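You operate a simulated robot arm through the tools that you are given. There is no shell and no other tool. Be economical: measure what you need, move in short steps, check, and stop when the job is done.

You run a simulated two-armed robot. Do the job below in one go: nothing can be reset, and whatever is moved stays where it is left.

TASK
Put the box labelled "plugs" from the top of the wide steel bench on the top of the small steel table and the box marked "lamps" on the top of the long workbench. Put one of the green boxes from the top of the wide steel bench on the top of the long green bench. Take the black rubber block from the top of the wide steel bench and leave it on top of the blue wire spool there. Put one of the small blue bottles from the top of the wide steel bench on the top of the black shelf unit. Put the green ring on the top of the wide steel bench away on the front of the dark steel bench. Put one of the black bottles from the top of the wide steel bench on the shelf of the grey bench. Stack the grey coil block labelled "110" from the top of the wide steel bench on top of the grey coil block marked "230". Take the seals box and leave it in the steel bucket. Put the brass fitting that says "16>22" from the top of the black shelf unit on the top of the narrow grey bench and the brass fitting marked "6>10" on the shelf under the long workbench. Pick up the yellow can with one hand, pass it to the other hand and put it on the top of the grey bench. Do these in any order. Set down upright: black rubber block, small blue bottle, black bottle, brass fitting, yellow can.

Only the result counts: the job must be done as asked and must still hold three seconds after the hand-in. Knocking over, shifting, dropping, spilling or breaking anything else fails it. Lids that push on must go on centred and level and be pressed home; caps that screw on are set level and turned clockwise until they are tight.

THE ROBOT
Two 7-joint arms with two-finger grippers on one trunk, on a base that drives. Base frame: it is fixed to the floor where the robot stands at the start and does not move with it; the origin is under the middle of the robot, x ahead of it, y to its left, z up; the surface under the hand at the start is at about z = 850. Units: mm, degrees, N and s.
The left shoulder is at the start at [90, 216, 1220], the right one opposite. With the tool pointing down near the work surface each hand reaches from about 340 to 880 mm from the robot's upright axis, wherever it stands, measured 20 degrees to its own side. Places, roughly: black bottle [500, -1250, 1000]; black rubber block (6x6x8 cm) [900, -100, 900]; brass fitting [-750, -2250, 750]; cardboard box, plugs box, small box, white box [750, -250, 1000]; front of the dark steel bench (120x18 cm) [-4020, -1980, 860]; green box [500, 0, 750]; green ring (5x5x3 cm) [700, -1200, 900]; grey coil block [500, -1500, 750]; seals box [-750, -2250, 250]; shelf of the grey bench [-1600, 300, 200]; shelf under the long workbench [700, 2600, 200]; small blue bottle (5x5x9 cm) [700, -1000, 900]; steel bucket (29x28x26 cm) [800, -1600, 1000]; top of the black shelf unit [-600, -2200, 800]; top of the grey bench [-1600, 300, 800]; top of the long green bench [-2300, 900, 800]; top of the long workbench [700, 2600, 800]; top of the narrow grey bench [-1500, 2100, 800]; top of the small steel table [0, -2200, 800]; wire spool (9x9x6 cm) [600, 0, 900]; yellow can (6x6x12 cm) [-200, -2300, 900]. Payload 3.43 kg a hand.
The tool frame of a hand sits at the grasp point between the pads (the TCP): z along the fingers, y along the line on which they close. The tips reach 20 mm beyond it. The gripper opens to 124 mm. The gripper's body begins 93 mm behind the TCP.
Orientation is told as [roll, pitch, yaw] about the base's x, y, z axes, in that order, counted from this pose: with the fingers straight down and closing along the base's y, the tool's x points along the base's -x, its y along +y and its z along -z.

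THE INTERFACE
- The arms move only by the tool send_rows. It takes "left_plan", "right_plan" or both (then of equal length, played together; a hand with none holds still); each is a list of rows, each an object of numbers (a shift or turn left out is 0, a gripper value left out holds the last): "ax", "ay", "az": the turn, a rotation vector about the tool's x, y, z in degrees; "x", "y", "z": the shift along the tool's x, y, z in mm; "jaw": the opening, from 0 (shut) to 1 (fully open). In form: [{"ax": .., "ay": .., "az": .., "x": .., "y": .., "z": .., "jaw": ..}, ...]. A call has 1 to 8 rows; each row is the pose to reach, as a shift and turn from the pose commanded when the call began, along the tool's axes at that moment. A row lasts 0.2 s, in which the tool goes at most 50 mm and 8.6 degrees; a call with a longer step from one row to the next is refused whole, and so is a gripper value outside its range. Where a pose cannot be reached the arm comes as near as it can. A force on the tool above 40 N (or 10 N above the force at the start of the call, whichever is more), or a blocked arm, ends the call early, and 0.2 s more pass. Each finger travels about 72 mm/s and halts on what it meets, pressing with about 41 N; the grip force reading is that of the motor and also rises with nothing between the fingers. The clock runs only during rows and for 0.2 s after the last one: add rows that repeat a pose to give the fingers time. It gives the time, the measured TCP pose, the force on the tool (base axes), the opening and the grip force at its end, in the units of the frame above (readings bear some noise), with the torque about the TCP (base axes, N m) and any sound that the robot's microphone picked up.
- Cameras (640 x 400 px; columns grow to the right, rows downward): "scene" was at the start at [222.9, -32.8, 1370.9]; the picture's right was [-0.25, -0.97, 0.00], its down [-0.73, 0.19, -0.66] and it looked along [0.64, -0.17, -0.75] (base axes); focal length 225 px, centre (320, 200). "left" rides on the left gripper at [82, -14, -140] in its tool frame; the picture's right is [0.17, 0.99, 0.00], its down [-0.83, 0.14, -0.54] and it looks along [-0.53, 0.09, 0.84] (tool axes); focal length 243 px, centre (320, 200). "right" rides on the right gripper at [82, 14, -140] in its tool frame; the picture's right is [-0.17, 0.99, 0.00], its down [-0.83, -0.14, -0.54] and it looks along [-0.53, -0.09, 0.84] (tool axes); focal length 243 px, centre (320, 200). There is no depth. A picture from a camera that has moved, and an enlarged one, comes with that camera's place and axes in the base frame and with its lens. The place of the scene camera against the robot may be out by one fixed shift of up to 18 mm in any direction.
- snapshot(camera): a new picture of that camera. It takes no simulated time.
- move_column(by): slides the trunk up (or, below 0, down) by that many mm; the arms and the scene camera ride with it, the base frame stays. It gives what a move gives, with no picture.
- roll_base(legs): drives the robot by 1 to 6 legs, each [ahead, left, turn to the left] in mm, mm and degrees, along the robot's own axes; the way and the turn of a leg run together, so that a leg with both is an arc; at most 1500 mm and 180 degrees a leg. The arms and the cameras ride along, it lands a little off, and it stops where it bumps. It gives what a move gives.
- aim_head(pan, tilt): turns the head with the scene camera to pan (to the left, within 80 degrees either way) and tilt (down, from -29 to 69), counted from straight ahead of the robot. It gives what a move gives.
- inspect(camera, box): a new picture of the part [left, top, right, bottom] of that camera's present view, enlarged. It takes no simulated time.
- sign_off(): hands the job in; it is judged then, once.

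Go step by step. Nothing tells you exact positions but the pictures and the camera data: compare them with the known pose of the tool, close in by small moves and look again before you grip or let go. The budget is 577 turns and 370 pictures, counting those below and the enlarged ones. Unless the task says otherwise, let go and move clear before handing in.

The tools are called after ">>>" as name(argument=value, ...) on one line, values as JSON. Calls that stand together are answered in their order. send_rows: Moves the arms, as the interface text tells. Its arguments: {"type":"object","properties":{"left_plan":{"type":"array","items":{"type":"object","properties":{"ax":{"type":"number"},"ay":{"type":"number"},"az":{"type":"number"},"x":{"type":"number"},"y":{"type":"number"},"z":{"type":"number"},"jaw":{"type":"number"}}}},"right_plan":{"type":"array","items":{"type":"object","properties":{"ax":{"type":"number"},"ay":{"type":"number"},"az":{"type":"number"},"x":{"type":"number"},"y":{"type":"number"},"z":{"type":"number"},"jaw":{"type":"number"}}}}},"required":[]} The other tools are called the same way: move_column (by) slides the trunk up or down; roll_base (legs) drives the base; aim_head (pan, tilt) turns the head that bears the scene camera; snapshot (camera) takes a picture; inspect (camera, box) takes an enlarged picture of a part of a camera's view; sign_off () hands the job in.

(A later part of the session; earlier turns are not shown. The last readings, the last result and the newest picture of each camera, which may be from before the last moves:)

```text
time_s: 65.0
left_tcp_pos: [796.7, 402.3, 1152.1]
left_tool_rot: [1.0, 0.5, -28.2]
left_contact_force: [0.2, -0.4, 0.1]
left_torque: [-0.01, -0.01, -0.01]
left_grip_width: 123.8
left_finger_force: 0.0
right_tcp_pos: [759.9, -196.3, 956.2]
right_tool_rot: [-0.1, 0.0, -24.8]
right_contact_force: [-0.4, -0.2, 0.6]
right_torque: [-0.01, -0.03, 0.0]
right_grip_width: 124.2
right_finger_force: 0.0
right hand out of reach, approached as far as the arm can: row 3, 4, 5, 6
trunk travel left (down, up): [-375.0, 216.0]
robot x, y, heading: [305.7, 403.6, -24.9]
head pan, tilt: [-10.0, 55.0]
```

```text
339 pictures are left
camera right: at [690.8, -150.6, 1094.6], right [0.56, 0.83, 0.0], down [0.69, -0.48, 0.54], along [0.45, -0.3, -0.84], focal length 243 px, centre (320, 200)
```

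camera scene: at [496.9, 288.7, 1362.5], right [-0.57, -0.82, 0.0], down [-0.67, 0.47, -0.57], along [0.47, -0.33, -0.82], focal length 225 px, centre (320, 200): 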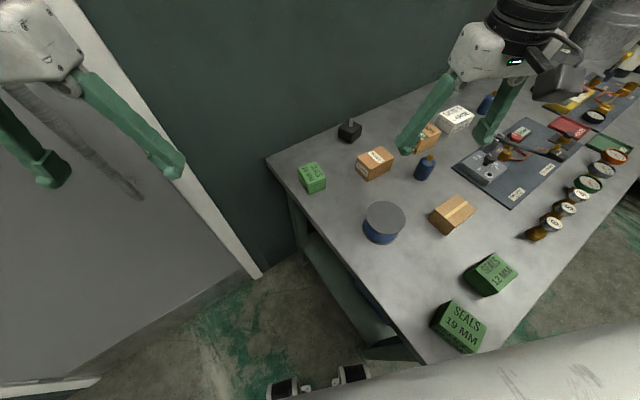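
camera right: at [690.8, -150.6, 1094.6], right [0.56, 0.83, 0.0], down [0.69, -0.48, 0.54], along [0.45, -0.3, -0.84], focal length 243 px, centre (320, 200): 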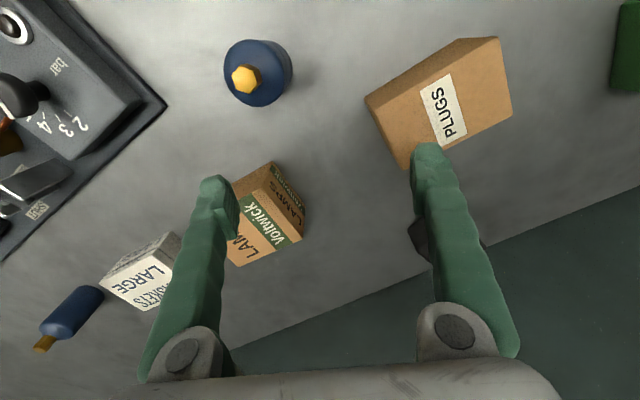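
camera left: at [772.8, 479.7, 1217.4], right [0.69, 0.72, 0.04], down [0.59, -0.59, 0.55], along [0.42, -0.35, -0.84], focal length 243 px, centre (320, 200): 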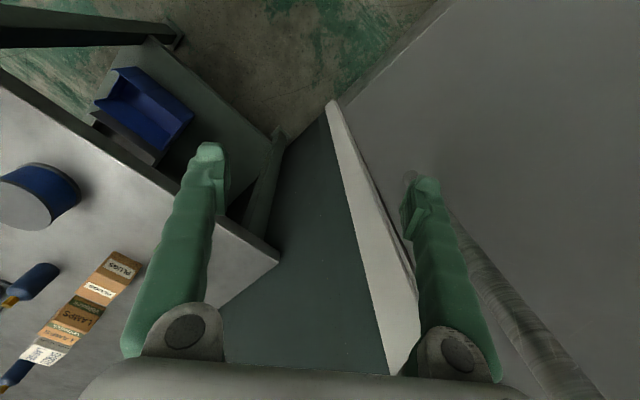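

Reach improves with the hand lower relative to the shoulder, so I raise the trunk, then push outward at the same height.

>>> move_column(by=110)

>>> send_rows(right_plan=[{"z": 40}, {"z": 80}, {"z": 100}, {"x": -35, "y": 10, "z": 100}, {"x": -70, "y": 20, "z": 100}, {"x": -100, "y": 40, "z": 100}, {"x": -130, "y": 60, "z": 100}])

>>> snapshot(camera="right")

```text
time_s: 66.4
left_tcp_pos: [796.2, 400.9, 1261.3]
left_tool_rot: [1.2, 0.6, -28.2]
left_contact_force: [0.4, -0.2, -0.2]
left_torque: [-0.03, 0.01, 0.0]
left_grip_width: 124.1
left_finger_force: 0.0
right_tcp_pos: [766.7, -200.8, 1139.5]
right_tool_rot: [0.2, -6.8, -25.0]
right_contact_force: [-1.2, 0.8, 0.2]
right_torque: [0.01, 0.01, 0.02]
right_grip_width: 124.1
right_finger_force: 0.1
trunk travel left (down, up): [-485.0, 106.0]
robot x, y, heading: [303.8, 400.3, -25.0]
head pan, tilt: [-10.0, 55.0]
```

```text
time_s: 68.0
left_tcp_pos: [796.7, 403.7, 1261.0]
left_tool_rot: [1.0, 0.3, -28.1]
left_contact_force: [-0.7, -0.3, -0.2]
left_torque: [0.02, -0.02, 0.02]
left_grip_width: 124.3
left_finger_force: 0.1
right_tcp_pos: [782.6, -216.7, 1046.2]
right_tool_rot: [0.2, -7.0, -24.8]
right_contact_force: [-0.7, -0.1, 0.4]
right_torque: [-0.02, 0.01, -0.03]
right_grip_width: 123.9
right_finger_force: 0.0
right hand out of reach, approached as far as the arm can: row 4, 5, 6, 7
trunk travel left (down, up): [-485.0, 106.0]
robot x, y, heading: [298.4, 402.4, -25.0]
head pan, tilt: [-10.0, 55.0]
```

```text
338 pictures are left
camera right: at [698.7, -164.2, 1173.8], right [0.56, 0.83, 0.02], down [0.63, -0.45, 0.64], along [0.53, -0.34, -0.77], focal length 243 px, centre (320, 200)
```

right: 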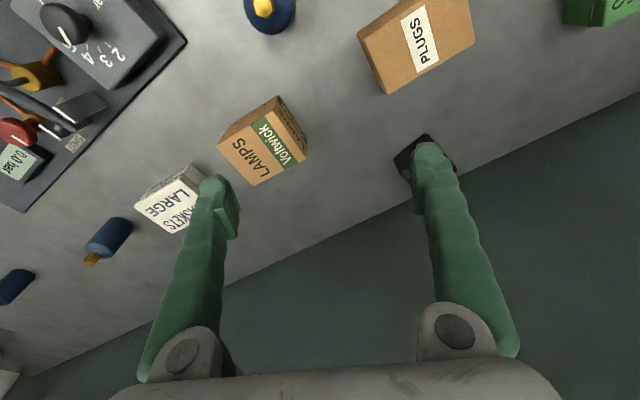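

Still limited; I lower the hand further toward 960 and try again outward.

>>> send_rows(right_plan=[{"z": 40, "ay": 3}, {"z": 80, "ay": 7}])

>>> send_rows(right_plan=[{"x": -20, "y": 10}, {"x": -40, "y": 20}, {"x": -60, "y": 30}])

```text
time_s: 68.6
left_tcp_pos: [796.8, 402.2, 1260.5]
left_tool_rot: [1.1, 0.4, -28.2]
left_contact_force: [0.4, 0.2, -0.1]
left_torque: [-0.04, 0.01, 0.0]
left_grip_width: 124.0
left_finger_force: 0.1
right_tcp_pos: [759.6, -219.6, 991.7]
right_tool_rot: [0.3, -2.1, -24.8]
right_contact_force: [0.1, 0.7, -0.1]
right_torque: [-0.02, -0.05, -0.01]
right_grip_width: 123.7
right_finger_force: 0.0
right hand out of reach, approached as far as the arm can: row 1, 2
trunk travel left (down, up): [-485.0, 106.0]
robot x, y, heading: [304.6, 403.5, -25.1]
head pan, tilt: [-10.0, 55.0]
```

```text
time_s: 69.4
left_tcp_pos: [795.8, 403.6, 1260.9]
left_tool_rot: [1.1, 0.5, -28.2]
left_contact_force: [0.0, -0.2, -0.5]
left_torque: [-0.04, -0.03, 0.0]
left_grip_width: 124.3
left_finger_force: 0.1
right_tcp_pos: [748.0, -218.5, 994.1]
right_tool_rot: [0.3, -0.1, -24.8]
right_contact_force: [-0.5, -0.7, -0.7]
right_torque: [0.0, -0.01, -0.01]
right_grip_width: 124.3
right_finger_force: 0.0
right hand out of reach, approached as far as the arm can: row 1, 2, 3
trunk travel left (down, up): [-485.0, 106.0]
robot x, y, heading: [301.0, 403.4, -25.2]
head pan, tilt: [-10.0, 55.0]
```

The arm may be in an awkward configuration. I retract it and go out again along a cleaner line to test.

>>> send_rows(right_plan=[{"x": 40, "y": 20}, {"x": 80, "y": 40}, {"x": 120, "y": 60}, {"x": 160, "y": 80}, {"x": 180, "y": 110}, {"x": 200, "y": 140}, {"x": 200, "y": 140}])

>>> send_rows(right_plan=[{"x": -45}, {"x": -90}, {"x": -135}, {"x": -180}, {"x": -225}, {"x": -270}, {"x": -310}, {"x": -340}])

>>> aim_head(pan=-55, tilt=20)

>>> snapshot(camera="scene")

```text
time_s: 71.0
left_tcp_pos: [795.7, 398.9, 1261.6]
left_tool_rot: [1.2, 0.4, -28.2]
left_contact_force: [-0.5, -0.2, -0.2]
left_torque: [0.0, 0.0, -0.02]
left_grip_width: 123.9
left_finger_force: 0.1
right_tcp_pos: [624.9, -4.3, 993.8]
right_tool_rot: [0.2, 0.1, -24.8]
right_contact_force: [0.5, 1.3, 0.3]
right_torque: [-0.03, 0.04, 0.02]
right_grip_width: 124.1
right_finger_force: 0.0
trunk travel left (down, up): [-485.0, 106.0]
robot x, y, heading: [300.6, 401.3, -25.0]
head pan, tilt: [-10.0, 55.0]
```

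```text
time_s: 72.8
left_tcp_pos: [795.6, 400.9, 1262.0]
left_tool_rot: [1.0, 0.4, -28.1]
left_contact_force: [-0.4, -0.6, 0.7]
left_torque: [0.02, 0.04, -0.01]
left_grip_width: 124.3
left_finger_force: 0.1
right_tcp_pos: [742.9, -152.7, 1008.4]
right_tool_rot: [0.2, 0.1, -24.8]
right_contact_force: [0.0, -0.7, 0.0]
right_torque: [0.0, 0.0, 0.02]
right_grip_width: 124.2
right_finger_force: 0.1
right hand out of reach, approached as far as the arm can: row 2, 3, 4, 5, 6, 7, 8
trunk travel left (down, up): [-485.0, 106.0]
robot x, y, heading: [298.9, 402.6, -24.9]
head pan, tilt: [-10.0, 55.0]
```

```text
time_s: 74.0
left_tcp_pos: [796.0, 401.8, 1260.6]
left_tool_rot: [1.0, 0.3, -28.3]
left_contact_force: [0.6, -0.4, 0.4]
left_torque: [0.01, -0.02, -0.02]
left_grip_width: 123.9
left_finger_force: 0.1
right_tcp_pos: [742.9, -153.5, 1009.8]
right_tool_rot: [0.2, 0.2, -24.8]
right_contact_force: [-0.5, -0.1, -0.4]
right_torque: [0.01, 0.02, 0.0]
right_grip_width: 123.7
right_finger_force: 0.1
trunk travel left (down, up): [-485.0, 106.0]
robot x, y, heading: [304.3, 401.4, -24.9]
head pan, tilt: [-55.0, 20.0]
```

```text
337 pictures are left
camera scene: at [421.7, 253.3, 1531.7], right [-0.98, -0.17, 0.0], down [-0.06, 0.34, -0.94], along [0.16, -0.93, -0.34], focal length 225 px, centre (320, 200)
```

scene: 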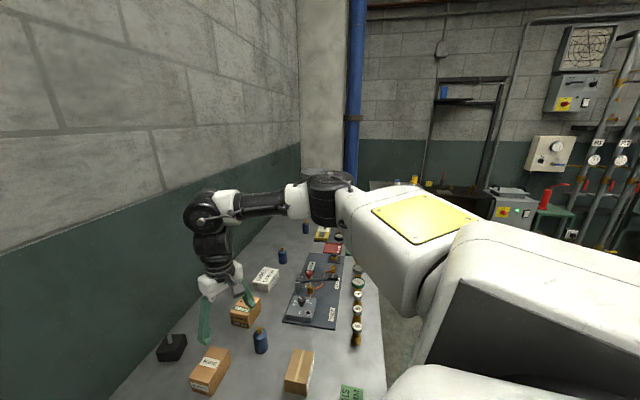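

The elbow is far from straight, so a wrist joint limit with this hand yaw is likely. I test a hand yaw turn with an outward move.

>>> send_rows(right_plan=[{"az": 8}, {"az": 16}, {"az": 24}, {"x": -30, "az": 28}, {"x": -60, "az": 28}, {"x": -90, "az": 28}, {"x": -120, "az": 28}])

```text
time_s: 75.6
left_tcp_pos: [796.2, 401.1, 1261.8]
left_tool_rot: [1.1, 0.4, -28.2]
left_contact_force: [-0.5, 1.1, 0.3]
left_torque: [0.01, -0.03, -0.01]
left_grip_width: 123.6
left_finger_force: 0.0
right_tcp_pos: [748.0, -201.4, 1007.6]
right_tool_rot: [0.3, 0.1, -52.8]
right_contact_force: [0.6, -0.3, -0.9]
right_torque: [0.02, -0.01, 0.01]
right_grip_width: 123.8
right_finger_force: 0.1
right hand out of reach, approached as far as the arm can: row 4, 5, 6, 7
trunk travel left (down, up): [-485.0, 106.0]
robot x, y, heading: [300.8, 402.7, -25.0]
head pan, tilt: [-55.0, 20.0]
```

x stays stuck regardless of yaw, so a shoulder/elbow limit. I test with the hand about 440 mm below the shoulder as in the stated reach.

>>> move_column(by=105)

>>> send_rows(right_plan=[{"z": 40, "az": -8}, {"z": 80, "az": -16}, {"z": 110, "az": -24}, {"z": 110, "x": -20, "az": -28}, {"z": 110, "x": -50, "az": -28}, {"z": 110, "x": -80, "az": -28}])

>>> aim_head(pan=-35, tilt=30)

>>> snapshot(camera="scene")

```text
time_s: 76.9
left_tcp_pos: [796.5, 400.9, 1366.1]
left_tool_rot: [1.2, 0.6, -28.2]
left_contact_force: [-0.3, 0.2, -0.4]
left_torque: [0.02, 0.04, 0.02]
left_grip_width: 124.0
left_finger_force: 0.1
right_tcp_pos: [753.9, -204.7, 1311.4]
right_tool_rot: [8.6, -15.2, -53.8]
right_contact_force: [0.5, -0.8, -0.8]
right_torque: [-0.02, 0.02, -0.01]
right_grip_width: 123.8
right_finger_force: 0.0
trunk travel left (down, up): [-590.0, 1.0]
robot x, y, heading: [305.0, 402.3, -24.8]
head pan, tilt: [-55.0, 20.0]
```

```text
time_s: 78.3
left_tcp_pos: [796.9, 402.0, 1367.2]
left_tool_rot: [1.1, 0.4, -28.2]
left_contact_force: [0.5, -0.1, -0.7]
left_torque: [-0.01, -0.01, -0.03]
left_grip_width: 123.7
left_finger_force: 0.1
right_tcp_pos: [768.5, -267.7, 1228.3]
right_tool_rot: [0.5, -18.0, -24.8]
right_contact_force: [0.3, 0.6, -0.5]
right_torque: [0.0, -0.04, -0.01]
right_grip_width: 124.2
right_finger_force: 0.1
right hand out of reach, approached as far as the arm can: row 2, 3, 4, 5, 6
trunk travel left (down, up): [-590.0, 1.0]
robot x, y, heading: [304.5, 406.1, -25.1]
head pan, tilt: [-55.0, 20.0]
```

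```text
time_s: 79.2
left_tcp_pos: [797.9, 401.8, 1366.2]
left_tool_rot: [1.0, 0.4, -28.2]
left_contact_force: [0.2, -1.0, 0.2]
left_torque: [-0.03, 0.0, -0.03]
left_grip_width: 124.1
left_finger_force: 0.0
right_tcp_pos: [768.6, -266.0, 1227.9]
right_tool_rot: [0.4, -18.0, -24.8]
right_contact_force: [0.7, 0.1, -0.4]
right_torque: [0.03, 0.01, -0.01]
right_grip_width: 123.9
right_finger_force: 0.1
trunk travel left (down, up): [-590.0, 1.0]
robot x, y, heading: [306.5, 401.4, -25.0]
head pan, tilt: [-35.0, 30.0]
```

```text
336 pictures are left
camera scene: at [363.4, 307.3, 1634.2], right [-0.87, -0.5, 0.0], down [-0.25, 0.43, -0.87], along [0.43, -0.75, -0.5], focal length 225 px, centre (320, 200)
```

scene: 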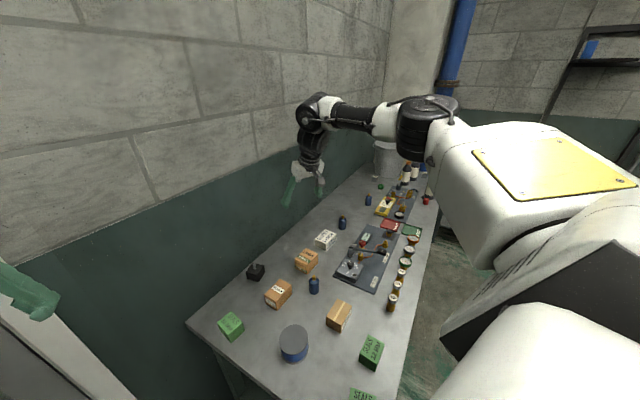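

The reachable zone is larger further to the arm's own side. I retract the arm, lower the trunk again, and reposition the base so the block lies ~33° to the right.

>>> send_rows(right_plan=[{"x": 38, "z": -12, "ay": 6}, {"x": 76, "z": -24, "ay": 12}, {"x": 114, "z": -36, "ay": 18}, {"x": 152, "z": -50, "ay": 18}, {"x": 190, "z": -62, "ay": 18}])

>>> move_column(by=-170)

>>> roll_base(legs=[[0, 0, 13], [105, 50, 0]])

>>> snapshot(camera="right")

```text
time_s: 80.4
left_tcp_pos: [793.1, 402.4, 1367.9]
left_tool_rot: [1.1, 0.3, -28.2]
left_contact_force: [-0.7, -0.8, -0.3]
left_torque: [-0.04, -0.1, 0.0]
left_grip_width: 124.0
left_finger_force: 0.2
right_tcp_pos: [582.9, -181.9, 1231.9]
right_tool_rot: [0.3, 0.3, -24.8]
right_contact_force: [-0.9, 0.1, 0.7]
right_torque: [-0.02, -0.04, 0.01]
right_grip_width: 123.9
right_finger_force: 0.1
trunk travel left (down, up): [-590.0, 1.0]
robot x, y, heading: [305.5, 399.4, -24.8]
head pan, tilt: [-35.0, 30.0]
```

```text
time_s: 82.3
left_tcp_pos: [795.2, 401.5, 1197.6]
left_tool_rot: [1.1, 0.5, -28.3]
left_contact_force: [-0.2, -0.2, 0.0]
left_torque: [-0.02, 0.01, -0.01]
left_grip_width: 124.1
left_finger_force: 0.1
right_tcp_pos: [586.2, -184.6, 1060.7]
right_tool_rot: [0.3, 0.4, -24.8]
right_contact_force: [-0.8, 0.0, 0.2]
right_torque: [-0.02, 0.01, 0.0]
right_grip_width: 124.1
right_finger_force: 0.1
trunk travel left (down, up): [-420.0, 171.0]
robot x, y, heading: [302.1, 404.0, -24.6]
head pan, tilt: [-35.0, 30.0]
```

```text
time_s: 84.7
left_tcp_pos: [892.8, 541.9, 1197.8]
left_tool_rot: [1.0, 0.3, -14.8]
left_contact_force: [-0.6, -1.0, 0.6]
left_torque: [-0.02, -0.02, 0.04]
left_grip_width: 124.1
left_finger_force: 0.2
right_tcp_pos: [824.3, -76.8, 1059.2]
right_tool_rot: [0.3, 0.4, -11.4]
right_contact_force: [-0.1, -0.4, -0.4]
right_torque: [-0.02, -0.01, 0.01]
right_grip_width: 124.1
right_finger_force: 0.1
trunk travel left (down, up): [-420.0, 171.0]
robot x, y, heading: [414.6, 427.2, -11.7]
head pan, tilt: [-35.0, 30.0]
```

```text
335 pictures are left
camera right: at [746.9, -49.3, 1199.8], right [0.36, 0.93, 0.0], down [0.79, -0.3, 0.53], along [0.5, -0.19, -0.85], focal length 243 px, centre (320, 200)
```

right: 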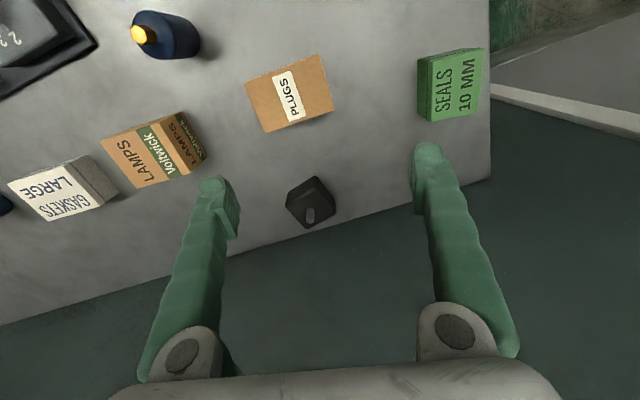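

The hand now stands nearly above the block. I zoom on it for its orientation.

>>> inspect(camera="right", box=[260, 150, 360, 250])

```text
4.00 times, centred on (310, 200) of right
camera zoom: at [746.9, -49.3, 1199.8], right [0.36, 0.93, 0.0], down [0.79, -0.3, 0.53], along [0.5, -0.19, -0.85], focal length 970 px, centre (360, 200)
```

zoom: 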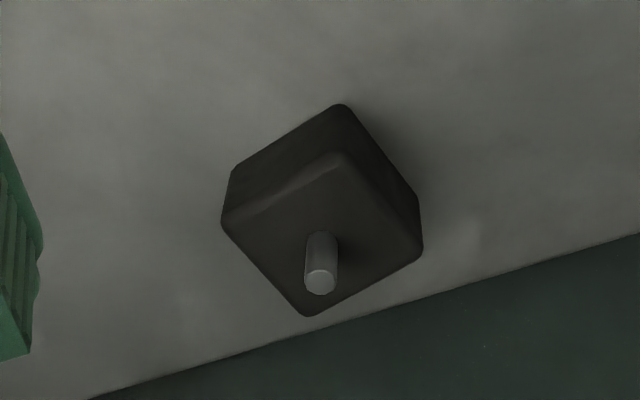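

Block centre is about (942, -138), yaw ≈13°, body top ≈887. I move above it, turning the hand accordingly.

>>> send_rows(right_plan=[{"x": -30, "y": -9, "z": 20, "az": -6}, {"x": -60, "y": -18, "z": 40, "az": -12}, {"x": -95, "y": -27, "z": 60, "az": -18}, {"x": -128, "y": -36, "z": 80, "az": -24}, {"x": -128, "y": -36, "z": 99, "az": -24}])

>>> snapshot(camera="right")

```text
time_s: 85.9
left_tcp_pos: [895.4, 542.0, 1197.9]
left_tool_rot: [1.2, 0.4, -14.9]
left_contact_force: [0.5, -0.2, -0.3]
left_torque: [0.02, -0.02, -0.01]
left_grip_width: 124.0
left_finger_force: 0.1
right_tcp_pos: [942.7, -137.1, 959.3]
right_tool_rot: [0.4, 0.1, 12.5]
right_contact_force: [-0.4, -0.4, 0.4]
right_torque: [0.0, -0.05, 0.01]
right_grip_width: 124.0
right_finger_force: 0.1
trunk travel left (down, up): [-420.0, 171.0]
robot x, y, heading: [413.5, 425.4, -11.6]
head pan, tilt: [-35.0, 30.0]
```

```text
333 pictures are left
camera right: at [860.7, -144.2, 1099.4], right [-0.05, 1.0, 0.01], down [0.84, 0.04, 0.53], along [0.53, 0.03, -0.84], focal length 243 px, centre (320, 200)
```

right: 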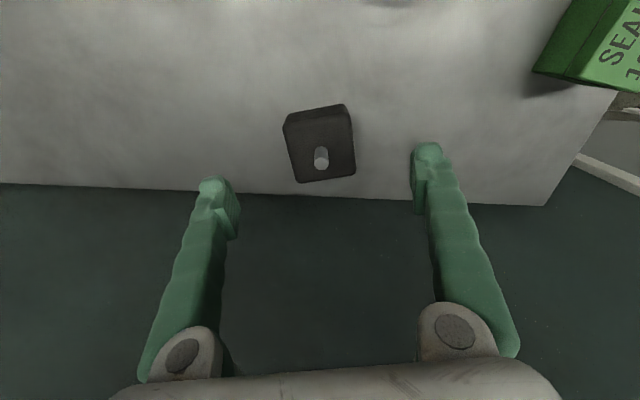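

Centred. I lower to z≈874 and close.

>>> send_rows(right_plan=[{"z": 40, "x": 2}, {"z": 70, "x": 2}, {"z": 85, "x": 2}, {"z": 85, "x": 2, "jaw": 0.6}, {"z": 85, "x": 2, "jaw": 0.3}, {"z": 85, "x": 2, "jaw": 0.3}, {"z": 85, "x": 2, "jaw": 0.1}, {"z": 85, "x": 2, "jaw": 0.1}])

>>> snapshot(camera="right")

```text
time_s: 87.7
left_tcp_pos: [896.5, 543.1, 1195.5]
left_tool_rot: [1.2, 0.4, -15.0]
left_contact_force: [0.0, 0.4, 0.7]
left_torque: [-0.02, -0.02, 0.02]
left_grip_width: 124.2
left_finger_force: 0.0
right_tcp_pos: [940.7, -135.3, 875.6]
right_tool_rot: [0.3, 0.3, 12.6]
right_contact_force: [0.0, 0.5, -0.5]
right_torque: [0.05, -0.04, -0.02]
right_grip_width: 59.1
right_finger_force: 41.5
trunk travel left (down, up): [-420.0, 171.0]
robot x, y, heading: [414.1, 429.8, -11.9]
head pan, tilt: [-35.0, 30.0]
```

```text
332 pictures are left
camera right: at [858.1, -142.4, 1016.6], right [-0.05, 1.0, 0.01], down [0.84, 0.04, 0.53], along [0.53, 0.03, -0.85], focal length 243 px, centre (320, 200)
```

right: 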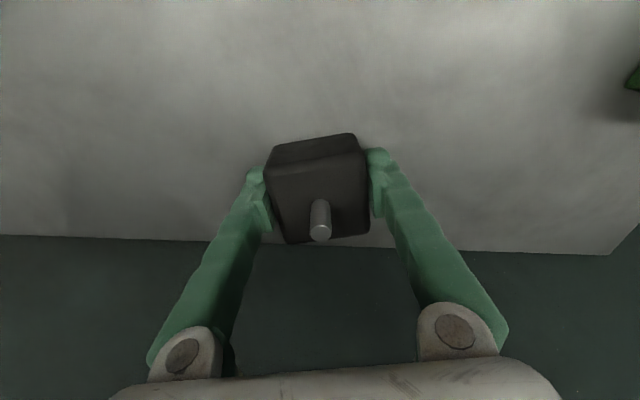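

Gripped. I lift and carry it over the spool.

>>> send_rows(right_plan=[{"z": -40}, {"z": -80}, {"z": -115}, {"x": 35, "y": 28, "z": -120}, {"x": 70, "y": 56, "z": -120}, {"x": 105, "y": 84, "z": -120}, {"x": 140, "y": 110, "z": -120}, {"x": 175, "y": 136, "z": -120}])

>>> send_rows(right_plan=[{"x": 30, "y": 25}, {"x": 60, "y": 50}, {"x": 80, "y": 65}])

>>> aim_head(pan=-45, tilt=55)

>>> snapshot(camera="right")

>>> snapshot(camera="scene")

```text
time_s: 89.5
left_tcp_pos: [892.5, 542.7, 1197.4]
left_tool_rot: [1.1, 0.3, -15.0]
left_contact_force: [0.4, -0.8, -0.5]
left_torque: [-0.01, -0.02, -0.01]
left_grip_width: 124.1
left_finger_force: 0.0
right_tcp_pos: [740.4, -43.3, 992.4]
right_tool_rot: [0.4, 0.2, 12.5]
right_contact_force: [-0.1, 0.2, 0.6]
right_torque: [0.0, -0.03, -0.01]
right_grip_width: 12.5
right_finger_force: 0.0
trunk travel left (down, up): [-420.0, 171.0]
robot x, y, heading: [413.5, 429.8, -11.6]
head pan, tilt: [-35.0, 30.0]
```

```text
time_s: 90.3
left_tcp_pos: [895.4, 542.0, 1196.7]
left_tool_rot: [1.0, 0.3, -14.9]
left_contact_force: [0.6, 0.6, -0.3]
left_torque: [-0.05, 0.03, 0.0]
left_grip_width: 124.0
left_finger_force: 0.0
right_tcp_pos: [688.4, -20.9, 994.8]
right_tool_rot: [0.4, 0.3, 12.6]
right_contact_force: [-0.5, -2.0, -1.1]
right_torque: [-0.02, 0.01, -0.02]
right_grip_width: 12.2
right_finger_force: 0.1
right hand out of reach, approached as far as the arm can: row 2, 3
trunk travel left (down, up): [-420.0, 171.0]
robot x, y, heading: [411.9, 431.7, -11.8]
head pan, tilt: [-35.0, 30.0]
```

```text
time_s: 91.2
left_tcp_pos: [895.5, 542.7, 1196.5]
left_tool_rot: [1.0, 0.4, -15.0]
left_contact_force: [-0.4, -0.5, -0.8]
left_torque: [-0.02, 0.03, -0.03]
left_grip_width: 124.1
left_finger_force: 0.0
right_tcp_pos: [688.3, -20.8, 994.4]
right_tool_rot: [0.4, 0.4, 12.5]
right_contact_force: [0.1, 0.0, 0.5]
right_torque: [0.04, 0.0, -0.01]
right_grip_width: 12.2
right_finger_force: 0.1
trunk travel left (down, up): [-420.0, 171.0]
robot x, y, heading: [414.4, 428.6, -11.7]
head pan, tilt: [-45.0, 55.0]
```

```text
331 pictures are left
camera right: at [605.7, -27.4, 1135.1], right [-0.05, 1.0, 0.01], down [0.84, 0.04, 0.53], along [0.53, 0.03, -0.85], focal length 243 px, centre (320, 200)
```

right: 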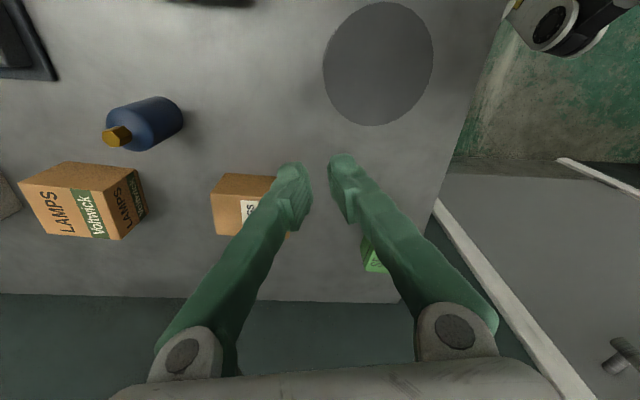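

```text
330 pictures are left
camera scene: at [588.4, 330.0, 1407.8], right [-0.84, -0.55, 0.0], down [-0.45, 0.68, -0.57], along [0.32, -0.48, -0.82], focal length 225 px, centre (320, 200)
```

scene: 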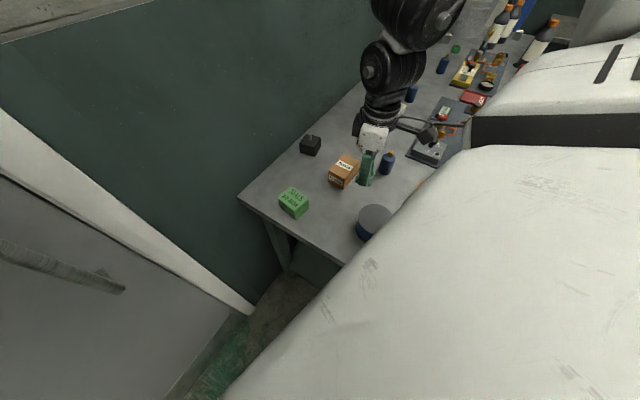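

The block slipped out at once and stays in its place. I return above it and will grip it by its steel post instead.

>>> send_rows(right_plan=[{"x": -37, "y": -28, "jaw": 0.3}, {"x": -74, "y": -56, "jaw": 0.5}, {"x": -111, "y": -84, "jaw": 0.6}, {"x": -148, "y": -112}, {"x": -185, "y": -140}, {"x": -223, "y": -168}])

>>> snapshot(camera="right")

```text
time_s: 92.5
left_tcp_pos: [896.4, 542.5, 1195.6]
left_tool_rot: [1.0, 0.4, -14.9]
left_contact_force: [-0.2, -0.5, 0.3]
left_torque: [-0.04, 0.03, 0.0]
left_grip_width: 123.6
left_finger_force: 0.0
right_tcp_pos: [942.6, -135.0, 993.3]
right_tool_rot: [0.5, 0.4, 12.6]
right_contact_force: [-0.8, -0.3, 0.5]
right_torque: [0.02, 0.05, -0.01]
right_grip_width: 74.8
right_finger_force: 0.1
trunk travel left (down, up): [-420.0, 171.0]
robot x, y, heading: [416.8, 429.7, -11.6]
head pan, tilt: [-45.0, 55.0]
```

```text
329 pictures are left
camera right: at [859.9, -141.9, 1133.0], right [-0.05, 1.0, 0.01], down [0.85, 0.04, 0.53], along [0.53, 0.03, -0.85], focal length 243 px, centre (320, 200)
```

right: 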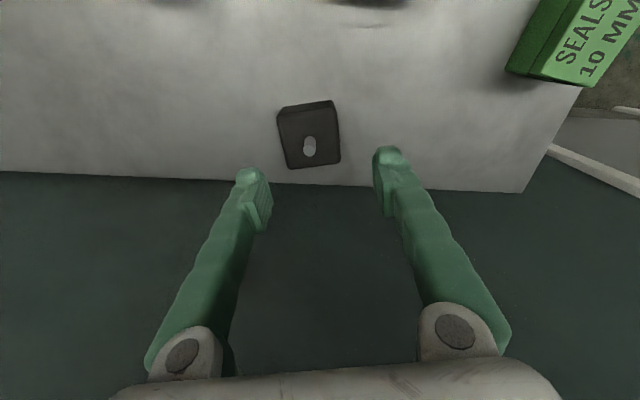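

The post is about at (937, -147). I descend to grip it, leaving the tips just above the body.

>>> send_rows(right_plan=[{"x": 8, "y": -11, "z": 30, "jaw": 0.5}, {"x": 8, "y": -11, "z": 55}])

>>> snapshot(camera="right")

```text
time_s: 93.2
left_tcp_pos: [896.2, 540.9, 1196.4]
left_tool_rot: [1.1, 0.5, -14.9]
left_contact_force: [0.0, 0.3, -1.0]
left_torque: [-0.01, 0.01, 0.03]
left_grip_width: 123.8
left_finger_force: 0.1
right_tcp_pos: [934.9, -148.6, 936.8]
right_tool_rot: [0.4, 0.3, 12.6]
right_contact_force: [-0.6, 1.3, 0.9]
right_torque: [0.03, 0.03, 0.0]
right_grip_width: 61.7
right_finger_force: 0.1
trunk travel left (down, up): [-420.0, 171.0]
robot x, y, heading: [418.3, 430.0, -11.8]
head pan, tilt: [-45.0, 55.0]
```

```text
328 pictures are left
camera right: at [852.9, -155.0, 1077.1], right [-0.05, 1.0, 0.01], down [0.84, 0.04, 0.53], along [0.53, 0.03, -0.85], focal length 243 px, centre (320, 200)
```

right: 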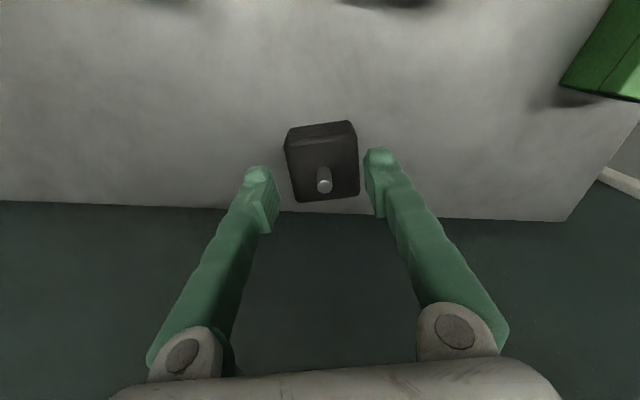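

Aligned to within a few mm; I go down and close on the post.

>>> send_rows(right_plan=[{"x": -4, "y": 1, "z": 14}, {"x": -4, "y": 1, "z": 28}, {"x": -4, "y": 1, "z": 28, "jaw": 0.2}, {"x": -4, "y": 1, "z": 28, "jaw": 0.0}, {"x": -4, "y": 1, "z": 28, "jaw": 0.0}, {"x": -4, "y": 1, "z": 28, "jaw": 0.0}])

>>> send_rows(right_plan=[{"z": -10}, {"z": -25}, {"z": -40}])

>>> snapshot(camera="right")

```text
time_s: 94.5
left_tcp_pos: [893.9, 545.2, 1197.1]
left_tool_rot: [1.0, 0.2, -14.9]
left_contact_force: [0.4, 0.0, 0.5]
left_torque: [-0.02, -0.01, 0.01]
left_grip_width: 123.9
left_finger_force: 0.1
right_tcp_pos: [936.7, -145.6, 912.1]
right_tool_rot: [0.1, 0.0, 12.6]
right_contact_force: [4.3, -5.5, 28.5]
right_torque: [-0.06, -0.2, -0.02]
right_grip_width: 10.6
right_finger_force: 41.2
trunk travel left (down, up): [-420.0, 171.0]
robot x, y, heading: [416.1, 425.9, -11.9]
head pan, tilt: [-45.0, 55.0]
```

```text
time_s: 95.3
left_tcp_pos: [895.4, 543.1, 1196.4]
left_tool_rot: [1.1, 0.4, -14.9]
left_contact_force: [0.4, -0.1, -0.4]
left_torque: [-0.01, 0.01, 0.02]
left_grip_width: 123.9
left_finger_force: 0.1
right_tcp_pos: [939.4, -145.1, 950.0]
right_tool_rot: [0.4, 0.4, 12.6]
right_contact_force: [-0.2, 0.2, -1.8]
right_torque: [0.01, 0.01, 0.02]
right_grip_width: 10.8
right_finger_force: 41.2
trunk travel left (down, up): [-420.0, 171.0]
robot x, y, heading: [416.6, 428.2, -11.9]
head pan, tilt: [-45.0, 55.0]
```

```text
327 pictures are left
camera right: at [856.5, -151.9, 1090.1], right [-0.05, 1.0, 0.01], down [0.85, 0.04, 0.53], along [0.53, 0.03, -0.85], focal length 243 px, centre (320, 200)
```

right: 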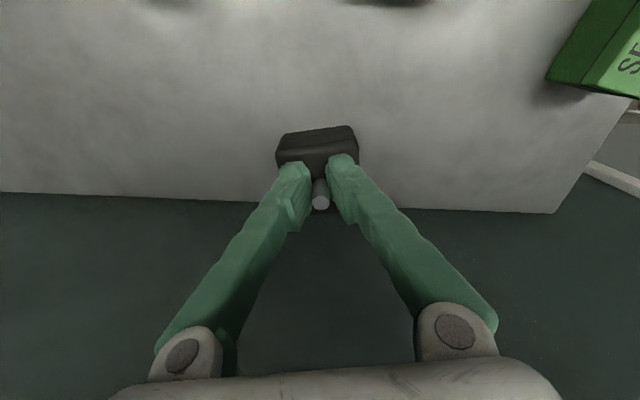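

The block hangs from the post. I lift it, back the base 185 mm, then bring the hand over the spool.

>>> send_rows(right_plan=[{"z": -40}, {"z": -80}, {"z": -100}])

>>> roll_base(legs=[[-185, 0, 0]])

>>> send_rows(right_plan=[{"x": 20, "y": 30}, {"x": 40, "y": 60}, {"x": 60, "y": 90}, {"x": 80, "y": 120}])

>>> snapshot(camera="right")

```text
time_s: 96.2
left_tcp_pos: [894.9, 542.5, 1195.4]
left_tool_rot: [1.1, 0.4, -14.9]
left_contact_force: [0.5, 0.1, -0.1]
left_torque: [0.0, 0.03, 0.03]
left_grip_width: 123.9
left_finger_force: 0.1
right_tcp_pos: [939.2, -145.8, 1047.7]
right_tool_rot: [0.3, 0.3, 12.5]
right_contact_force: [0.6, -0.1, -2.6]
right_torque: [0.0, 0.0, -0.03]
right_grip_width: 10.5
right_finger_force: 41.1
trunk travel left (down, up): [-420.0, 171.0]
robot x, y, heading: [410.3, 429.4, -11.5]
head pan, tilt: [-45.0, 55.0]
```

```text
time_s: 97.9
left_tcp_pos: [719.9, 577.7, 1195.3]
left_tool_rot: [1.1, 0.6, -15.1]
left_contact_force: [-1.1, -0.1, 0.4]
left_torque: [-0.01, -0.02, -0.03]
left_grip_width: 124.0
left_finger_force: 0.1
right_tcp_pos: [763.3, -111.4, 1046.4]
right_tool_rot: [0.4, 0.3, 12.4]
right_contact_force: [-0.7, -0.1, -2.4]
right_torque: [0.03, 0.02, -0.02]
right_grip_width: 10.5
right_finger_force: 41.6
trunk travel left (down, up): [-420.0, 171.0]
robot x, y, heading: [238.9, 467.4, -11.7]
head pan, tilt: [-45.0, 55.0]
```

```text
time_s: 98.9
left_tcp_pos: [718.7, 578.8, 1196.8]
left_tool_rot: [1.1, 0.4, -15.2]
left_contact_force: [0.0, 0.1, -0.2]
left_torque: [0.0, 0.0, 0.02]
left_grip_width: 124.3
left_finger_force: 0.1
right_tcp_pos: [655.0, -8.5, 1048.8]
right_tool_rot: [0.3, 0.3, 12.5]
right_contact_force: [0.0, 0.9, -2.3]
right_torque: [0.0, -0.02, 0.02]
right_grip_width: 10.7
right_finger_force: 41.3
trunk travel left (down, up): [-420.0, 171.0]
robot x, y, heading: [238.2, 461.6, -11.8]
head pan, tilt: [-45.0, 55.0]
```

```text
326 pictures are left
camera right: at [573.1, -14.9, 1188.7], right [-0.05, 1.0, 0.01], down [0.84, 0.04, 0.53], along [0.53, 0.03, -0.85], focal length 243 px, centre (320, 200)
```

right: 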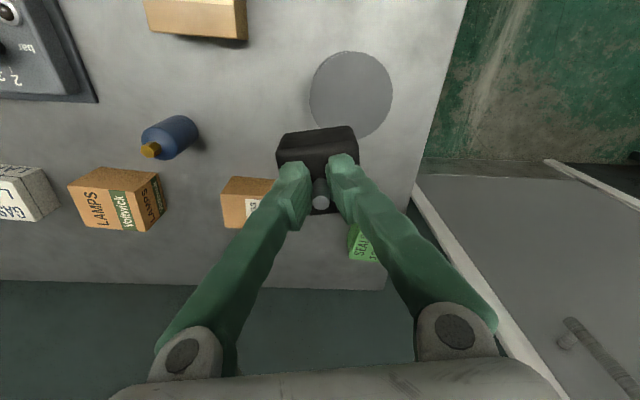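

Spool top centre ≈ (616, 23). I move over it and lower partly.

>>> send_rows(right_plan=[{"x": 16, "y": 20}, {"x": 31, "y": 39}, {"x": 31, "y": 39, "z": 30}, {"x": 31, "y": 39, "z": 55}])

>>> snapshot(camera="right")

>>> snapshot(camera="scene")

```text
time_s: 99.9
left_tcp_pos: [720.3, 577.8, 1196.7]
left_tool_rot: [1.2, 0.4, -15.1]
left_contact_force: [0.0, 0.8, -0.5]
left_torque: [0.0, -0.01, 0.0]
left_grip_width: 124.2
left_finger_force: 0.1
right_tcp_pos: [617.6, 22.3, 994.2]
right_tool_rot: [0.4, 0.3, 12.4]
right_contact_force: [-0.2, -0.1, -2.1]
right_torque: [0.01, -0.01, 0.03]
right_grip_width: 10.9
right_finger_force: 41.0
trunk travel left (down, up): [-420.0, 171.0]
robot x, y, heading: [237.5, 467.6, -12.1]
head pan, tilt: [-45.0, 55.0]
```

```text
325 pictures are left
camera right: at [534.8, 16.4, 1134.3], right [-0.05, 1.0, 0.01], down [0.84, 0.04, 0.53], along [0.53, 0.03, -0.85], focal length 243 px, centre (320, 200)
```

right: 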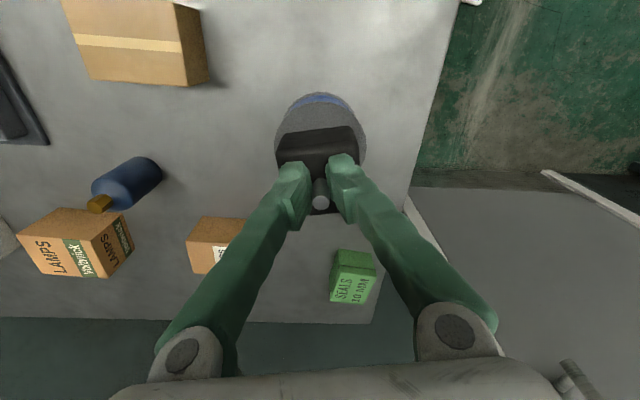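

```text
324 pictures are left
camera scene: at [412.4, 365.9, 1407.7], right [-0.84, -0.55, 0.0], down [-0.45, 0.69, -0.57], along [0.31, -0.48, -0.82], focal length 225 px, centre (320, 200)
```

scene: 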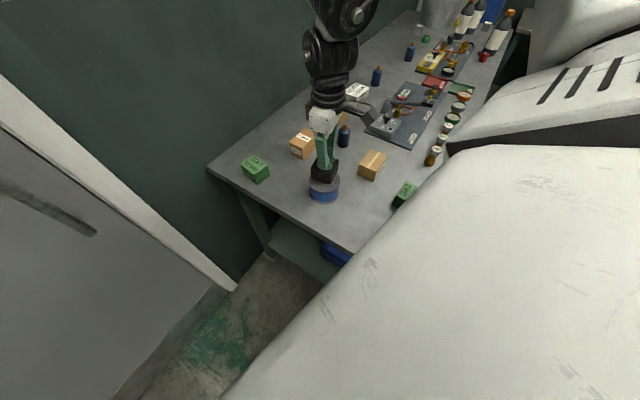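

Looks centred. I lower gently until contact.

>>> send_rows(right_plan=[{"z": 8}, {"z": 14}, {"z": 18}, {"z": 20}])

>>> inspect(camera="scene", box=[280, 130, 380, 220])

```text
time_s: 100.9
left_tcp_pos: [720.0, 579.0, 1197.2]
left_tool_rot: [1.1, 0.4, -15.1]
left_contact_force: [0.1, 0.7, -0.1]
left_torque: [0.0, 0.0, -0.03]
left_grip_width: 123.8
left_finger_force: 0.0
right_tcp_pos: [618.7, 21.4, 975.6]
right_tool_rot: [0.3, 0.3, 12.4]
right_contact_force: [-0.3, 0.2, -2.7]
right_torque: [-0.04, 0.02, -0.01]
right_grip_width: 10.8
right_finger_force: 41.0
trunk travel left (down, up): [-420.0, 171.0]
robot x, y, heading: [241.1, 465.6, -11.9]
head pan, tilt: [-45.0, 55.0]
```

```text
4.44 times, centred on (330, 175) of scene
camera zoom: at [412.2, 366.1, 1407.7], right [-0.84, -0.55, 0.0], down [-0.45, 0.69, -0.57], along [0.31, -0.48, -0.82], focal length 1000 px, centre (276, 311)
```

zoom: 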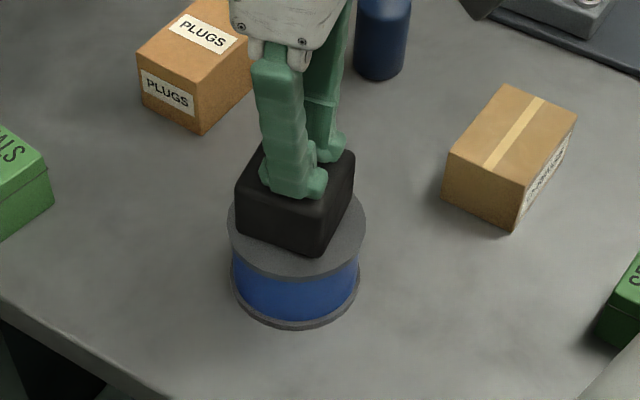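

Still hanging a few mm above. I continue down in tiny steps.

>>> send_rows(right_plan=[{"z": 2}, {"z": 4}, {"z": 5}])

```text
time_s: 101.7
left_tcp_pos: [718.2, 579.7, 1197.3]
left_tool_rot: [1.0, 0.3, -15.2]
left_contact_force: [-0.9, 0.3, 0.9]
left_torque: [-0.01, -0.02, 0.03]
left_grip_width: 124.3
left_finger_force: 0.0
right_tcp_pos: [617.1, 22.1, 973.7]
right_tool_rot: [0.3, 0.1, 12.5]
right_contact_force: [-2.2, -2.0, 20.4]
right_torque: [-0.01, -0.06, 0.01]
right_grip_width: 10.4
right_finger_force: 41.3
trunk travel left (down, up): [-420.0, 171.0]
robot x, y, heading: [238.6, 465.6, -11.9]
head pan, tilt: [-45.0, 55.0]
```

Contact (20 N). I open and rise clear.

>>> send_rows(right_plan=[{"z": -3}, {"z": -3, "jaw": 0.2}, {"z": -3, "jaw": 0.4}, {"z": -3, "jaw": 0.5}, {"z": -40, "jaw": 0.6}, {"z": -85}, {"z": -130}])

>>> snapshot(camera="right")

```text
time_s: 103.3
left_tcp_pos: [719.0, 578.3, 1197.0]
left_tool_rot: [1.1, 0.4, -15.2]
left_contact_force: [0.6, 0.7, 0.2]
left_torque: [-0.04, -0.02, 0.01]
left_grip_width: 124.0
left_finger_force: 0.0
right_tcp_pos: [617.2, 19.5, 1101.1]
right_tool_rot: [0.3, 0.3, 12.4]
right_contact_force: [0.1, 0.0, 0.1]
right_torque: [-0.01, 0.02, 0.01]
right_grip_width: 74.3
right_finger_force: 0.1
trunk travel left (down, up): [-420.0, 171.0]
robot x, y, heading: [239.7, 472.5, -11.8]
head pan, tilt: [-45.0, 55.0]
```

```text
322 pictures are left
camera right: at [535.3, 12.3, 1240.9], right [-0.05, 1.0, 0.01], down [0.84, 0.04, 0.53], along [0.53, 0.03, -0.85], focal length 243 px, centre (320, 200)
```

right: 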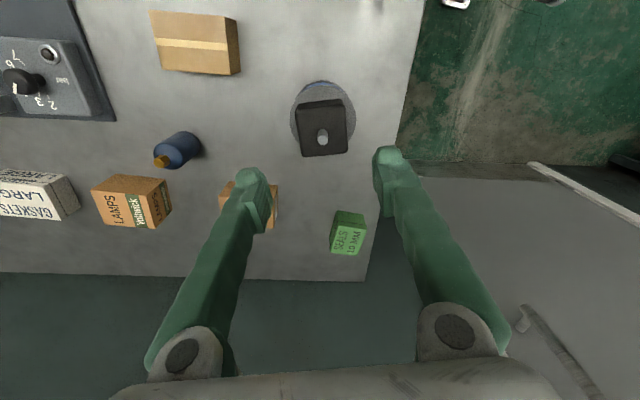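

The block sits on the spool. Next: the lamps box with the right hand from the bench front at about robot (55, 127).

>>> roll_base(legs=[[-300, 0, 0], [0, 0, 12], [0, -395, 0], [100, 0, 0]])

>>> aim_head(pan=-15, tilt=55)

>>> snapshot(camera="scene")

>>> snapshot(camera="right")

```text
time_s: 112.8
left_tcp_pos: [491.1, 354.0, 1198.0]
left_tool_rot: [1.1, 0.3, -2.7]
left_contact_force: [-0.1, -0.9, -0.7]
left_torque: [-0.02, -0.03, 0.0]
left_grip_width: 123.8
left_finger_force: 0.1
right_tcp_pos: [512.4, -214.7, 1101.2]
right_tool_rot: [0.4, 0.2, 24.8]
right_contact_force: [-0.1, 0.2, -0.5]
right_torque: [0.0, -0.04, 0.02]
right_grip_width: 74.6
right_finger_force: 0.2
trunk travel left (down, up): [-420.0, 171.0]
robot x, y, heading: [46.9, 141.8, 1.0]
head pan, tilt: [-45.0, 55.0]
```

```text
time_s: 113.8
left_tcp_pos: [491.4, 354.4, 1196.4]
left_tool_rot: [1.1, 0.5, -2.7]
left_contact_force: [-0.3, -0.6, -0.1]
left_torque: [-0.02, -0.05, 0.0]
left_grip_width: 124.0
left_finger_force: 0.1
right_tcp_pos: [514.7, -213.4, 1100.3]
right_tool_rot: [0.4, 0.3, 24.9]
right_contact_force: [0.5, -0.1, -0.8]
right_torque: [0.0, 0.01, 0.03]
right_grip_width: 74.7
right_finger_force: 0.0
trunk travel left (down, up): [-420.0, 171.0]
robot x, y, heading: [43.1, 140.4, 0.4]
head pan, tilt: [-15.0, 55.0]
```

```text
321 pictures are left
camera scene: at [252.8, 111.5, 1407.8], right [-0.25, -0.97, 0.0], down [-0.79, 0.2, -0.57], along [0.56, -0.14, -0.82], focal length 225 px, centre (320, 200)
```

scene: 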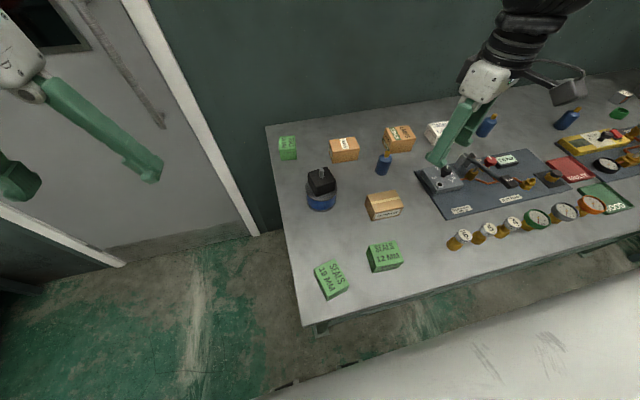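

```text
320 pictures are left
camera right: at [434.0, -238.3, 1240.5], right [-0.26, 0.96, 0.01], down [0.82, 0.22, 0.53], along [0.51, 0.15, -0.85], focal length 243 px, centre (320, 200)
```

right: 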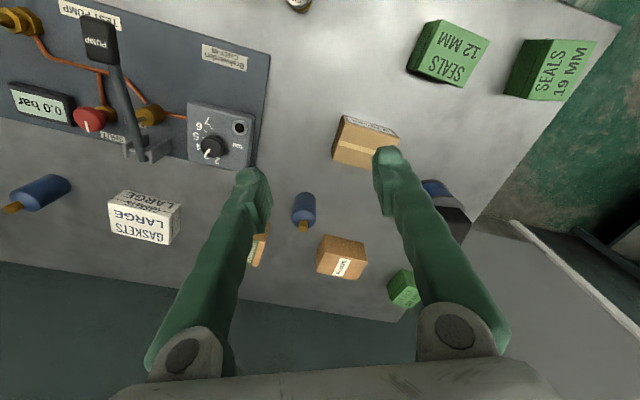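

I move the right hand above the lamps box (≈775, -295) and square it up.

>>> send_rows(right_plan=[{"x": -32, "y": -27, "z": 8, "az": 5, "jaw": 1}, {"x": -64, "y": -54, "z": 16, "az": 10}, {"x": -96, "y": -82, "z": 24, "az": 15}, {"x": -128, "y": -110, "z": 32, "az": 20}, {"x": -160, "y": -138, "z": 40, "az": 25}, {"x": -185, "y": -162, "z": 50, "az": 25}])

>>> snapshot(camera="right")

```text
time_s: 115.2
left_tcp_pos: [491.5, 354.4, 1197.3]
left_tool_rot: [1.2, 0.3, -2.7]
left_contact_force: [-1.2, -0.4, 0.5]
left_torque: [-0.02, -0.03, -0.02]
left_grip_width: 124.0
left_finger_force: 0.0
right_tcp_pos: [726.1, -277.1, 1054.8]
right_tool_rot: [0.4, 0.2, -0.2]
right_contact_force: [-0.9, 0.8, -0.2]
right_torque: [-0.02, -0.02, 0.03]
right_grip_width: 124.0
right_finger_force: 0.2
right hand out of reach, approached as far as the arm can: row 6
trunk travel left (down, up): [-420.0, 171.0]
robot x, y, heading: [46.0, 140.3, 0.5]
head pan, tilt: [-15.0, 55.0]
```

```text
319 pictures are left
camera right: at [644.0, -265.8, 1194.8], right [0.17, 0.99, 0.01], down [0.83, -0.15, 0.54], along [0.53, -0.09, -0.84], focal length 243 px, centre (320, 200)
```

right: 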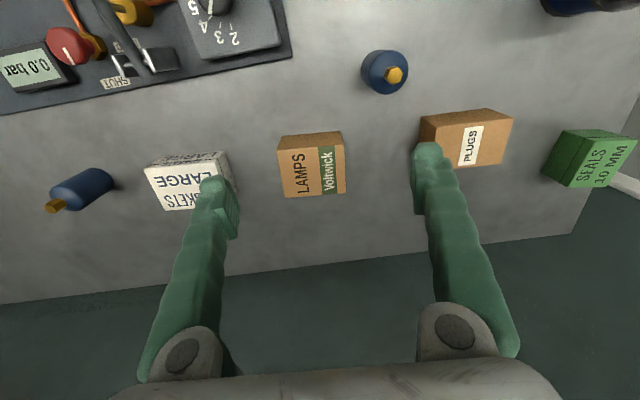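

Lamps box centre ≈ (780, -299), yaw about -5°. I shift the base a bit left/ahead for reach.

>>> roll_base(legs=[[12, 50, 0]])

>>> send_rows(right_plan=[{"x": -20, "y": -36, "z": 20, "az": 5}, {"x": -34, "y": -72, "z": 45, "az": 5}, {"x": -34, "y": -72, "z": 70, "az": 5}])

>>> snapshot(camera="right")

```text
time_s: 116.5
left_tcp_pos: [502.5, 401.0, 1197.1]
left_tool_rot: [1.0, 0.4, -2.7]
left_contact_force: [0.1, -0.1, -0.3]
left_torque: [-0.01, 0.0, 0.01]
left_grip_width: 124.0
left_finger_force: 0.1
right_tcp_pos: [737.7, -228.4, 1053.3]
right_tool_rot: [0.4, 0.2, -0.2]
right_contact_force: [-0.3, 0.3, -0.2]
right_torque: [0.03, 0.01, 0.01]
right_grip_width: 123.8
right_finger_force: 0.0
trunk travel left (down, up): [-420.0, 171.0]
robot x, y, heading: [56.4, 190.1, 0.5]
head pan, tilt: [-15.0, 55.0]
```

```text
time_s: 117.3
left_tcp_pos: [504.4, 402.1, 1196.3]
left_tool_rot: [1.0, 0.3, -2.7]
left_contact_force: [0.7, 0.7, 1.0]
left_torque: [-0.01, 0.0, -0.01]
left_grip_width: 124.2
left_finger_force: 0.1
right_tcp_pos: [761.8, -300.7, 982.7]
right_tool_rot: [0.2, -0.1, -5.3]
right_contact_force: [0.2, -1.3, -0.3]
right_torque: [0.01, 0.01, -0.01]
right_grip_width: 123.8
right_finger_force: 0.0
right hand out of reach, approached as far as the arm can: row 1, 2, 3
trunk travel left (down, up): [-420.0, 171.0]
robot x, y, heading: [60.4, 187.3, 0.6]
head pan, tilt: [-15.0, 55.0]
```

```text
318 pictures are left
camera right: at [681.3, -282.1, 1122.2], right [0.25, 0.97, 0.01], down [0.81, -0.22, 0.54], along [0.52, -0.13, -0.84], focal length 243 px, centre (320, 200)
```

right: 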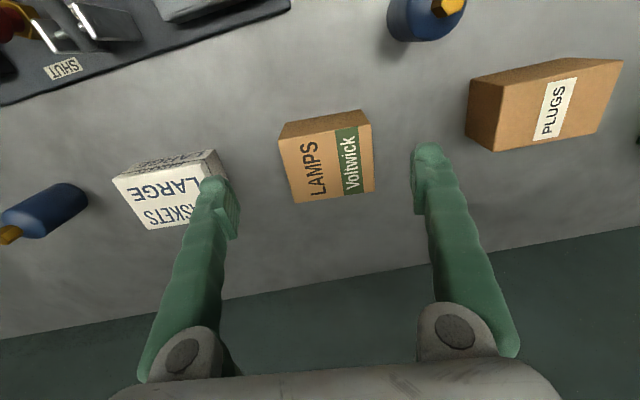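

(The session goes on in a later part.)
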